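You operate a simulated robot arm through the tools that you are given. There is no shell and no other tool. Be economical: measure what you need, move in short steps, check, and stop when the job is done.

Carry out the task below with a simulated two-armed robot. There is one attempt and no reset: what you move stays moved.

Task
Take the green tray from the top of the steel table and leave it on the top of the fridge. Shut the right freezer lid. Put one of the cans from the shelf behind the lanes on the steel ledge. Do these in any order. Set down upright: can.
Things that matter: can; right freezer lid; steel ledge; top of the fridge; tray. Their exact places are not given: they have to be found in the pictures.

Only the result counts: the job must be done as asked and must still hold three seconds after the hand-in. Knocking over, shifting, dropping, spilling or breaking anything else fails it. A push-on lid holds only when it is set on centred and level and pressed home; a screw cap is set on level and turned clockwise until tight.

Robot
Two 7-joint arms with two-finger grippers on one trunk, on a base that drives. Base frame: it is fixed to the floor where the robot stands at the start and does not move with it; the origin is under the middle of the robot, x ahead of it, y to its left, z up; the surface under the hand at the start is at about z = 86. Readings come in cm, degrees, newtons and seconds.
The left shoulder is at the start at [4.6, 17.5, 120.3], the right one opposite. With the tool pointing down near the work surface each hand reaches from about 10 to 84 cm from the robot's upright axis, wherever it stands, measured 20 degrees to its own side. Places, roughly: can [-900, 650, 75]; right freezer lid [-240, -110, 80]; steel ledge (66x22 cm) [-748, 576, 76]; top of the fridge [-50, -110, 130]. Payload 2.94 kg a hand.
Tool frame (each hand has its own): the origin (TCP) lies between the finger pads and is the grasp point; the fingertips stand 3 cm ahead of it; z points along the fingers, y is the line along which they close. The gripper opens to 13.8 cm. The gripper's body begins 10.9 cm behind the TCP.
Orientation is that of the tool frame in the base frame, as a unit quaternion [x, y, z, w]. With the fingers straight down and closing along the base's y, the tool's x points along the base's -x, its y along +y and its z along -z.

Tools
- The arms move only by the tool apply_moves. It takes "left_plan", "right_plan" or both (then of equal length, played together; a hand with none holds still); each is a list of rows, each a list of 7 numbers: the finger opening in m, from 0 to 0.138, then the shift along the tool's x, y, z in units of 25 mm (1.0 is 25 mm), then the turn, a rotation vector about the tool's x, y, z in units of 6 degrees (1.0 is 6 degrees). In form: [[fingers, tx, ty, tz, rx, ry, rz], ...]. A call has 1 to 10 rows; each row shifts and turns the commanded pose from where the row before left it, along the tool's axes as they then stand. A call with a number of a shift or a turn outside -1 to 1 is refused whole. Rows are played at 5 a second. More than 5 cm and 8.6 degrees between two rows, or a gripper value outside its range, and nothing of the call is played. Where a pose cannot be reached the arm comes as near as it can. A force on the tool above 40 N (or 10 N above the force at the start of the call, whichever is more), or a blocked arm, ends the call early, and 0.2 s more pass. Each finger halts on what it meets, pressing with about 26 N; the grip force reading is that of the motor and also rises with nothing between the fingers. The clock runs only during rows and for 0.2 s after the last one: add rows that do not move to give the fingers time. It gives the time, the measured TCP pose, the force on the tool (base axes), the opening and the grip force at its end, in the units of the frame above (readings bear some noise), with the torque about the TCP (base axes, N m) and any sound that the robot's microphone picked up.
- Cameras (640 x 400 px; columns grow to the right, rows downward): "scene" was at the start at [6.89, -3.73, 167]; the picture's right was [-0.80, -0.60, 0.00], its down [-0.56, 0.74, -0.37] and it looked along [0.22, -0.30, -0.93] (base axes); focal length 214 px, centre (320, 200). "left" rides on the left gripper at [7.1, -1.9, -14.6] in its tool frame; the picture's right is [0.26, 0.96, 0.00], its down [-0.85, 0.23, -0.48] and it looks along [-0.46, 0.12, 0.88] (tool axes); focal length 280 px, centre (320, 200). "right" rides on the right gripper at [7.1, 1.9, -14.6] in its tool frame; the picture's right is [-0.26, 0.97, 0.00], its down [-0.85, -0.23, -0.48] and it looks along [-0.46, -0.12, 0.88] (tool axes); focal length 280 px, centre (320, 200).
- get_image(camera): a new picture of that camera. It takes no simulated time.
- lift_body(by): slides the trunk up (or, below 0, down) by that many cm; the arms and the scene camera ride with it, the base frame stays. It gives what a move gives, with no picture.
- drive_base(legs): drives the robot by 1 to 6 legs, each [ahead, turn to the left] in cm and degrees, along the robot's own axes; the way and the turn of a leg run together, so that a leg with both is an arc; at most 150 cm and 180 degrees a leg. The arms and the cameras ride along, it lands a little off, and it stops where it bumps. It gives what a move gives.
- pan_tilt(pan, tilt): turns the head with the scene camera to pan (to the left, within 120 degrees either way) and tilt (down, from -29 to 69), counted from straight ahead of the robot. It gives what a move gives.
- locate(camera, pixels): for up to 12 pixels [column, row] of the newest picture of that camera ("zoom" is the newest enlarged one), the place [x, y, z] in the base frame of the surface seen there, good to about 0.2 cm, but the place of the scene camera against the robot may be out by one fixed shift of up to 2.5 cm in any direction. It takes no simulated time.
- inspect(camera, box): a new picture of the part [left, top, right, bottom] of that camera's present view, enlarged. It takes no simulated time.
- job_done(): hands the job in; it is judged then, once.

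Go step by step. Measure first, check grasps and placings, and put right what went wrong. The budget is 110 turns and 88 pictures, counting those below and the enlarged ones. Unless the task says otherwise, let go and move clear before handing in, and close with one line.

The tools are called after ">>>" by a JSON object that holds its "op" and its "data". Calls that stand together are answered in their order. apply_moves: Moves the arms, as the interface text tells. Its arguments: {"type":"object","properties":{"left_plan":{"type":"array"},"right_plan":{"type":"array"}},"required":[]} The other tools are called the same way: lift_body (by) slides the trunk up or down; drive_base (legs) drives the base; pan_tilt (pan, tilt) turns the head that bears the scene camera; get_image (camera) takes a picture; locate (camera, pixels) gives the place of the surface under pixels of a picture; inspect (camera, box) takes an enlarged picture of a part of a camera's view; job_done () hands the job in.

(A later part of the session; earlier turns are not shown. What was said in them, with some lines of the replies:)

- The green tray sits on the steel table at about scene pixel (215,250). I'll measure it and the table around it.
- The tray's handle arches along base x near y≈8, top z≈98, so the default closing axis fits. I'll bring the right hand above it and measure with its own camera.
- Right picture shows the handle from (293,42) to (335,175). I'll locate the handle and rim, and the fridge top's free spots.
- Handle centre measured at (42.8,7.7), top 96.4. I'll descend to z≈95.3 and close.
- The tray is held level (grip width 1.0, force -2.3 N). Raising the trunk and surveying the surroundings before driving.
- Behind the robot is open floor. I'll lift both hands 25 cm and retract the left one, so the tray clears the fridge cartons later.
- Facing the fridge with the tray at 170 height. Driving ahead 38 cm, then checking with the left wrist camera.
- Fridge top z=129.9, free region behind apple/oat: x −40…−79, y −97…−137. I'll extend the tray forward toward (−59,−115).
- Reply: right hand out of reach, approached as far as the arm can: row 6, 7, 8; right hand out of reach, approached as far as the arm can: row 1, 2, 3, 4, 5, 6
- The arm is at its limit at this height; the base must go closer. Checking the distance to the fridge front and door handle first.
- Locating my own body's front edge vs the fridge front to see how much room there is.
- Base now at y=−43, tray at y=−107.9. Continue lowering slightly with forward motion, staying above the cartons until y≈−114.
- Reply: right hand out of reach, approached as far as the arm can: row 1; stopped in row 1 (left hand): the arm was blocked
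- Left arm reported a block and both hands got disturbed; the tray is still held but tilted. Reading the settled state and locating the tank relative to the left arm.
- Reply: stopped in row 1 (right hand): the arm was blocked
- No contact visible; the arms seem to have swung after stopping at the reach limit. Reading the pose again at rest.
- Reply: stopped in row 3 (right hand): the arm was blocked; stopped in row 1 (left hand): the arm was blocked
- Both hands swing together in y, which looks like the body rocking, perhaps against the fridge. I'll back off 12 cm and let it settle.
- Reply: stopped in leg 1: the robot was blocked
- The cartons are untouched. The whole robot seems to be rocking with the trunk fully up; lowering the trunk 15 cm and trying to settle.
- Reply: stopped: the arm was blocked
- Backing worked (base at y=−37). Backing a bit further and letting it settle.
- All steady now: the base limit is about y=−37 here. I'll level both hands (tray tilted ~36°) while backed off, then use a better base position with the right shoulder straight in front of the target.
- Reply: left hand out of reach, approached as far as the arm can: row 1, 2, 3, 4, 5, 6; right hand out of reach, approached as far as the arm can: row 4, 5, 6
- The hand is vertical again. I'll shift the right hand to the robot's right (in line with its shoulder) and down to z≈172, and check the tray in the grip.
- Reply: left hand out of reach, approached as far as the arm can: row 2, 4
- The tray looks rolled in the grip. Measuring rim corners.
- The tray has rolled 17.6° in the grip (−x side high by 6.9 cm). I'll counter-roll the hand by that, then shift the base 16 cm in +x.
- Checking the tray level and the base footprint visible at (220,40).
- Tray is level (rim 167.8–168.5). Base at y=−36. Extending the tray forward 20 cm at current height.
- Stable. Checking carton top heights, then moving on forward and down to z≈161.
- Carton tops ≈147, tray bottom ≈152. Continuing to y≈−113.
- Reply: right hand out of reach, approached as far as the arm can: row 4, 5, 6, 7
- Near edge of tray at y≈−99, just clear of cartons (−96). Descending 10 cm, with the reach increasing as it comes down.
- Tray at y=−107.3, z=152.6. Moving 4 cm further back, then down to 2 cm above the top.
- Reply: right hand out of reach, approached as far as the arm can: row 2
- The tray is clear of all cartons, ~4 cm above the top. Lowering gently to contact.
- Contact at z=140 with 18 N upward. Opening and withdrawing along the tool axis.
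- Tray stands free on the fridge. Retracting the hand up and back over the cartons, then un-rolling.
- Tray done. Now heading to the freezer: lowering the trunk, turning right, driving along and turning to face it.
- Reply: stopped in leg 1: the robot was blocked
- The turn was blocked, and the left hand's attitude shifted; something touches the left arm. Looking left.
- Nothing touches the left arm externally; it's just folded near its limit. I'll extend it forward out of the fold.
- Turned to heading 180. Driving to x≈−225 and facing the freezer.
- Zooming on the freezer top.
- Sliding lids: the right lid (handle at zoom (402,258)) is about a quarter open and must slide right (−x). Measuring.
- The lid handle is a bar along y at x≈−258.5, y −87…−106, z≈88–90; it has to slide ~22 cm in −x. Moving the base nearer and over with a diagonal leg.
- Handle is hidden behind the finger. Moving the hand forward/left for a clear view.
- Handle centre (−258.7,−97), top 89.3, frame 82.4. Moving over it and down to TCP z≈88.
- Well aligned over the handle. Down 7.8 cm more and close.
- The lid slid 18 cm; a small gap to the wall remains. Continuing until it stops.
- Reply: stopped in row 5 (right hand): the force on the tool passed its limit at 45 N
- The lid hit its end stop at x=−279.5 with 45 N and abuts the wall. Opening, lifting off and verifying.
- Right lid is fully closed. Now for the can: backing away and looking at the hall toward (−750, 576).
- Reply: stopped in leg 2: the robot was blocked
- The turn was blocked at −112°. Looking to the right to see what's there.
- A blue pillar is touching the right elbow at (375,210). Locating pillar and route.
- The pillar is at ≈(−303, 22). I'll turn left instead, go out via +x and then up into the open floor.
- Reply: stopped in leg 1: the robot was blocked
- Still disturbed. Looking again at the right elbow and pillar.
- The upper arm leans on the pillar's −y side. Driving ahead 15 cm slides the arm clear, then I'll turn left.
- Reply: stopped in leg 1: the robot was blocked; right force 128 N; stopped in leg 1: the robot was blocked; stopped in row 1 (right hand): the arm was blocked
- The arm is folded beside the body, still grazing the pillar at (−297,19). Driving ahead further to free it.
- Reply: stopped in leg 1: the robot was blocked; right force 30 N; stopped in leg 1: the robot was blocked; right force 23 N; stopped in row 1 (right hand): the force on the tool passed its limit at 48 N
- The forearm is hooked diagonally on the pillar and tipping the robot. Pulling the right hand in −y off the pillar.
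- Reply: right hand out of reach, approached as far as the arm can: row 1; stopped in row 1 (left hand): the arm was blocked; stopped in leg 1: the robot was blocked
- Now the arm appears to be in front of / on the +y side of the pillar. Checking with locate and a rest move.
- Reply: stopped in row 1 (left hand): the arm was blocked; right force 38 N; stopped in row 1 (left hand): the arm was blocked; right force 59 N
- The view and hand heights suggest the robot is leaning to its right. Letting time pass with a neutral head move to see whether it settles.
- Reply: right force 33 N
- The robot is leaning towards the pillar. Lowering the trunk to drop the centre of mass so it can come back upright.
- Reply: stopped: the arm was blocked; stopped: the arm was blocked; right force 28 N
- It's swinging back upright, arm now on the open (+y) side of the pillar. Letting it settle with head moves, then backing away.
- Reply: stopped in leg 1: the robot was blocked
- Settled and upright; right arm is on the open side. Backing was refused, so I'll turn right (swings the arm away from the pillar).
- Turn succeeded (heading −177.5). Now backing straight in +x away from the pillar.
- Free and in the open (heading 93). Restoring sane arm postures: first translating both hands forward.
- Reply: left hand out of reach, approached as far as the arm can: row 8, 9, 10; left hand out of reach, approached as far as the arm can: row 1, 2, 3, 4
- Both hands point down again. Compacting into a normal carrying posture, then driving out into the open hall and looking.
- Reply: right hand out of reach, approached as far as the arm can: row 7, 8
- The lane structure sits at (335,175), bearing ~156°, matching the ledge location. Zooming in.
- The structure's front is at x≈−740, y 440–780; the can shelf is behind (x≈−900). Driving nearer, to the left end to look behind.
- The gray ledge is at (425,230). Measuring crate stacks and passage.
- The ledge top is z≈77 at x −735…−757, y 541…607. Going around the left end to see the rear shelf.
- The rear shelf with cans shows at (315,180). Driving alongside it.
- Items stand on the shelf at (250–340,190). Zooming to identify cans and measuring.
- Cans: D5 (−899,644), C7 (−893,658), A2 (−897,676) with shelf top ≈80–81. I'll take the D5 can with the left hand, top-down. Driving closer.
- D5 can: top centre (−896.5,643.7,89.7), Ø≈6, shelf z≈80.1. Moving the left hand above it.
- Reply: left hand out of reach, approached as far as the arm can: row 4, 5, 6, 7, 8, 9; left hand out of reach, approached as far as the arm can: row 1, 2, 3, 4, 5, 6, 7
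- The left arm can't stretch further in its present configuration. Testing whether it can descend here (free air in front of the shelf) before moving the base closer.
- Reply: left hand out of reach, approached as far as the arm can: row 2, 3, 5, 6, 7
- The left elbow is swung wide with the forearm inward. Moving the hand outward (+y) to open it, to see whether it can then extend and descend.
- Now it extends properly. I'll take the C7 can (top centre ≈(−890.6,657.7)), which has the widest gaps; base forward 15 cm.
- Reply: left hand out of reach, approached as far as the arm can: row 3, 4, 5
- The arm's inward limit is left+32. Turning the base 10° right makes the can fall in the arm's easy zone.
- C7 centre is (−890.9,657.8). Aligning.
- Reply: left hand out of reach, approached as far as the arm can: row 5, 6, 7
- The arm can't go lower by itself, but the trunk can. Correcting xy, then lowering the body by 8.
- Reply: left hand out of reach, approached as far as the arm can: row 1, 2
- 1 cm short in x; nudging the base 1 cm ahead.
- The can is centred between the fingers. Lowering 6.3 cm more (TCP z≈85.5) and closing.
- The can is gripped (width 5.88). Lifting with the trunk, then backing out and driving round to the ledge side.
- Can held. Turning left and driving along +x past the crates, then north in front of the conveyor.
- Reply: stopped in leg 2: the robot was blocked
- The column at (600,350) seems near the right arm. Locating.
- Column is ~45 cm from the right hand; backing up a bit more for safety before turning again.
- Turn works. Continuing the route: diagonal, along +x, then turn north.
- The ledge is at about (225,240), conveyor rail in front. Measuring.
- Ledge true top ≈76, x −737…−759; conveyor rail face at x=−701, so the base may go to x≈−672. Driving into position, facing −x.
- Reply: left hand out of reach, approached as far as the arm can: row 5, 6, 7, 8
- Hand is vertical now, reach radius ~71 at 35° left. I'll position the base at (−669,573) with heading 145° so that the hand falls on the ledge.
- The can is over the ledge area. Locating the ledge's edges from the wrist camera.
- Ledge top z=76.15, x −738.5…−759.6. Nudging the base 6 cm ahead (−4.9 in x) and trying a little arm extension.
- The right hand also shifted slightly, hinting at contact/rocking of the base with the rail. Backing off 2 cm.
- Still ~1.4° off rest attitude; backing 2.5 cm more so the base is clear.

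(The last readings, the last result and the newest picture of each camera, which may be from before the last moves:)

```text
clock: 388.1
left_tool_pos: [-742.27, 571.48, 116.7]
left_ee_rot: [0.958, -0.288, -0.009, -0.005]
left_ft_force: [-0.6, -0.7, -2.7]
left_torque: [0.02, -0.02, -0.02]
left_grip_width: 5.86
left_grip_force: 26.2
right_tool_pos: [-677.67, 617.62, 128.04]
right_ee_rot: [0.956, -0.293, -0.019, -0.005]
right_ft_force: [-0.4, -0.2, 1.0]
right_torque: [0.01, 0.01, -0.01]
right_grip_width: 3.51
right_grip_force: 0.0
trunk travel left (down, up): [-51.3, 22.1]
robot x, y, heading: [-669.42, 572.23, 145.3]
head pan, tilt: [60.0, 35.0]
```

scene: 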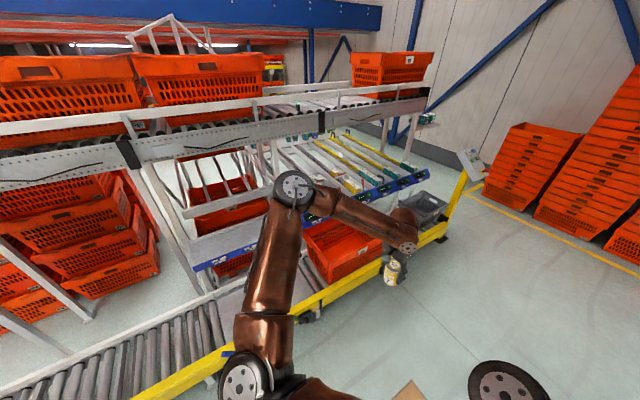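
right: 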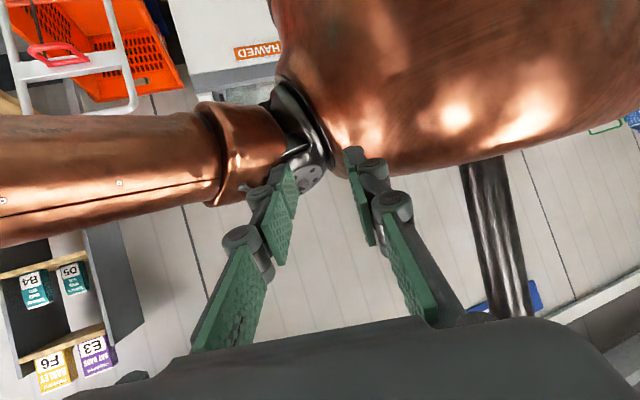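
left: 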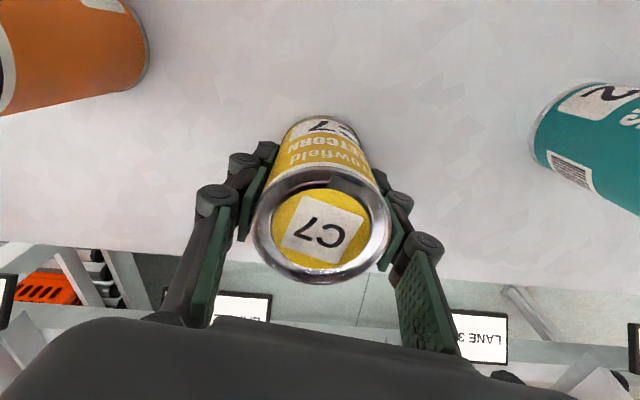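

Stable with ~1° lean — acceptable. Trying a bit more extension toward −x for margin.

>>> {"op": "apply_moves", "data": {"left_plan": [[0.03, -0.3, 0.4, 0, 0, 0, 0], [0.03, -0.3, 0.4, 0, 0, 0, 0], [0.03, -0.3, 0.4, 0, 0, 0, 0], [0.03, 0, 0, 0, 0, 0, 0]]}}

>>> {"op": "lift_body", "data": {"by": -15}}

```text
clock: 389.1
left_tool_pos: [-744.88, 569.42, 116.99]
left_ee_rot: [0.957, -0.289, -0.011, -0.005]
left_ft_force: [0.1, -1.0, -3.5]
left_torque: [0.01, 0.02, -0.01]
left_grip_width: 5.84
left_grip_force: 25.9
left hand out of reach, approached as far as the arm can: row 2, 3
right_tool_pos: [-677.66, 617.65, 128.2]
right_ee_rot: [0.956, -0.292, -0.019, -0.004]
right_ft_force: [0.3, -0.8, -0.1]
right_torque: [-0.01, 0.03, 0.03]
right_grip_width: 3.51
right_grip_force: 0.0
trunk travel left (down, up): [-51.3, 22.1]
robot x, y, heading: [-669.54, 572.46, 145.9]
head pan, tilt: [60.0, 35.0]
```

```text
clock: 390.9
left_tool_pos: [-744.84, 569.56, 102.16]
left_ee_rot: [0.957, -0.289, -0.009, -0.005]
left_ft_force: [-0.2, -1.5, -3.4]
left_torque: [-0.03, 0.04, -0.02]
left_grip_width: 5.87
left_grip_force: 26.0
right_tool_pos: [-678.95, 618.64, 111.13]
right_ee_rot: [0.957, -0.291, 0.009, 0.004]
right_ft_force: [-0.1, 0.3, 0.3]
right_torque: [-0.03, 0.0, -0.01]
right_grip_width: 3.5
right_grip_force: 0.1
trunk travel left (down, up): [-36.3, 37.1]
robot x, y, heading: [-668.72, 572.2, 145.5]
head pan, tilt: [60.0, 35.0]
```

Can at (−744.8,569.5), bottom ≈96.8. Lowering 17.5 more.

>>> {"op": "lift_body", "data": {"by": -17.5}}

>>> {"op": "inspect", "data": {"camera": "left", "box": [0, 0, 640, 400]}}

```text
clock: 392.8
left_tool_pos: [-744.82, 569.35, 84.45]
left_ee_rot: [0.957, -0.289, -0.01, -0.005]
left_ft_force: [0.5, 0.2, -3.5]
left_torque: [0.04, 0.0, -0.02]
left_grip_width: 5.86
left_grip_force: 26.1
right_tool_pos: [-682.23, 620.85, 88.86]
right_ee_rot: [0.953, -0.292, 0.083, 0.026]
right_ft_force: [0.6, -0.7, -0.1]
right_torque: [0.02, 0.02, -0.01]
right_grip_width: 3.51
right_grip_force: 0.1
trunk travel left (down, up): [-18.8, 54.6]
robot x, y, heading: [-669.2, 572.66, 145.5]
head pan, tilt: [60.0, 35.0]
```

```text
1.00 times, centred on (320, 200) of left (not enlarged: the box is as wide or as high as the picture)
```

zoom: 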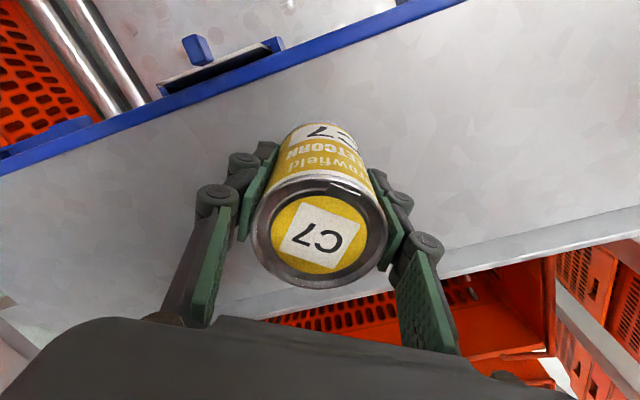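

The can's over the middle of the ledge with ~3 cm to go. Lowering 2.6.

>>> {"op": "lift_body", "data": {"by": -2.6}}

>>> {"op": "lift_body", "data": {"by": -0.5}}

```text
clock: 393.5
left_tool_pos: [-744.67, 569.4, 81.92]
left_ee_rot: [0.957, -0.289, -0.009, -0.004]
left_ft_force: [-0.6, 0.5, -2.7]
left_torque: [-0.01, 0.0, 0.01]
left_grip_width: 5.89
left_grip_force: 26.3
right_tool_pos: [-682.78, 621.24, 85.44]
right_ee_rot: [0.951, -0.292, 0.097, 0.032]
right_ft_force: [0.5, -1.3, 1.1]
right_torque: [0.03, 0.03, 0.01]
right_grip_width: 3.49
right_grip_force: 0.1
trunk travel left (down, up): [-16.2, 57.2]
robot x, y, heading: [-669.5, 572.41, 145.5]
head pan, tilt: [60.0, 35.0]
```

```text
clock: 394.1
left_tool_pos: [-744.77, 569.3, 81.63]
left_ee_rot: [0.957, -0.289, -0.011, -0.004]
left_ft_force: [-1.7, -3.0, 10.5]
left_torque: [-0.33, -0.16, -0.08]
left_grip_width: 5.87
left_grip_force: 26.1
right_tool_pos: [-682.87, 621.36, 84.78]
right_ee_rot: [0.951, -0.291, 0.101, 0.032]
right_ft_force: [0.3, 0.1, 0.4]
right_torque: [-0.01, -0.02, 0.02]
right_grip_width: 3.49
right_grip_force: 0.1
trunk travel left (down, up): [-15.7, 57.7]
robot x, y, heading: [-669.24, 572.48, 145.4]
head pan, tilt: [60.0, 35.0]
```

Contact on the ledge (+10.5 N, z=81.6). Opening gently and raising the trunk straight up.

>>> {"op": "apply_moves", "data": {"left_plan": [[0.065, 0, 0, 0, 0, 0, 0], [0.075, 0, 0, 0, 0, 0, 0], [0.085, 0, 0, 0, 0, 0, 0], [0.095, 0, 0, 0, 0, 0, 0], [0.1, 0, 0, 0, 0, 0, 0], [0.1, 0, 0, 0, 0, 0, 0]]}}

>>> {"op": "lift_body", "data": {"by": 20}}

>>> {"op": "get_image", "data": {"camera": "left"}}

```text
clock: 395.5
left_tool_pos: [-744.76, 569.3, 81.36]
left_ee_rot: [0.957, -0.289, -0.009, -0.004]
left_ft_force: [0.4, 0.6, 0.0]
left_torque: [0.03, 0.04, -0.01]
left_grip_width: 9.97
left_grip_force: 0.0
right_tool_pos: [-683.0, 621.3, 84.69]
right_ee_rot: [0.951, -0.291, 0.101, 0.032]
right_ft_force: [-0.1, 1.0, -0.3]
right_torque: [0.0, -0.01, 0.0]
right_grip_width: 3.54
right_grip_force: 0.0
trunk travel left (down, up): [-15.7, 57.7]
robot x, y, heading: [-668.96, 572.32, 145.6]
head pan, tilt: [60.0, 35.0]
```

```text
clock: 397.6
left_tool_pos: [-744.72, 569.42, 101.36]
left_ee_rot: [0.957, -0.29, -0.008, -0.005]
left_ft_force: [0.2, 0.0, -0.4]
left_torque: [0.0, 0.01, -0.03]
left_grip_width: 9.99
left_grip_force: 0.0
right_tool_pos: [-680.16, 619.59, 109.16]
right_ee_rot: [0.956, -0.292, 0.035, 0.014]
right_ft_force: [-0.6, -0.5, -0.6]
right_torque: [-0.03, -0.01, 0.02]
right_grip_width: 3.49
right_grip_force: 0.0
trunk travel left (down, up): [-35.7, 37.7]
robot x, y, heading: [-669.06, 572.36, 145.5]
head pan, tilt: [60.0, 35.0]
```

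```text
1 pictures are left
```

left: 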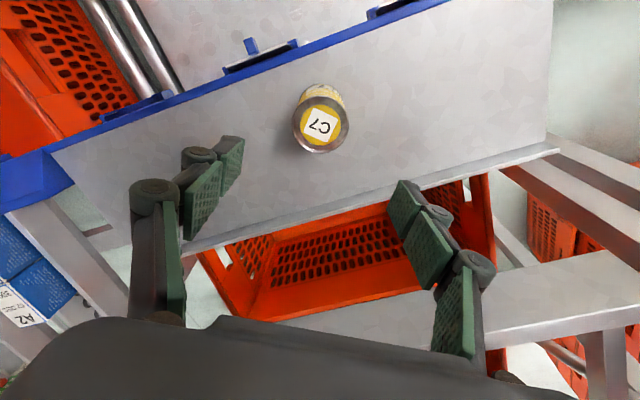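

The C7 can stands upright on the ledge, hand clear above it. Backing off and handing in.

>>> {"op": "drive_base", "data": {"legs": [[-25, 0]]}}

>>> {"op": "job_done", "data": {}}

```text
clock: 399.5
left_tool_pos: [-724.16, 555.51, 101.52]
left_ee_rot: [0.957, -0.291, -0.01, -0.004]
left_ft_force: [0.2, 0.3, 0.8]
left_torque: [-0.02, 0.03, 0.01]
left_grip_width: 9.99
left_grip_force: 0.0
right_tool_pos: [-659.3, 605.45, 109.31]
right_ee_rot: [0.955, -0.295, 0.034, 0.012]
right_ft_force: [1.0, 0.0, -0.4]
right_torque: [0.06, 0.04, 0.0]
right_grip_width: 3.51
right_grip_force: 0.1
trunk travel left (down, up): [-35.7, 37.7]
robot x, y, heading: [-649.05, 558.37, 145.5]
head pan, tilt: [60.0, 35.0]
```

```text
The job is handed in.
```

I've handed the job in: the green tray is on top of the fridge, the right freezer lid is slid shut to its end stop, and the C7 can stands upright on the steel ledge. Along the way the right arm caught on the blue pillar near the freezer and tipped the robot for a while. I saw nothing knocked over, but I didn't check that area or the tray again before handing in.
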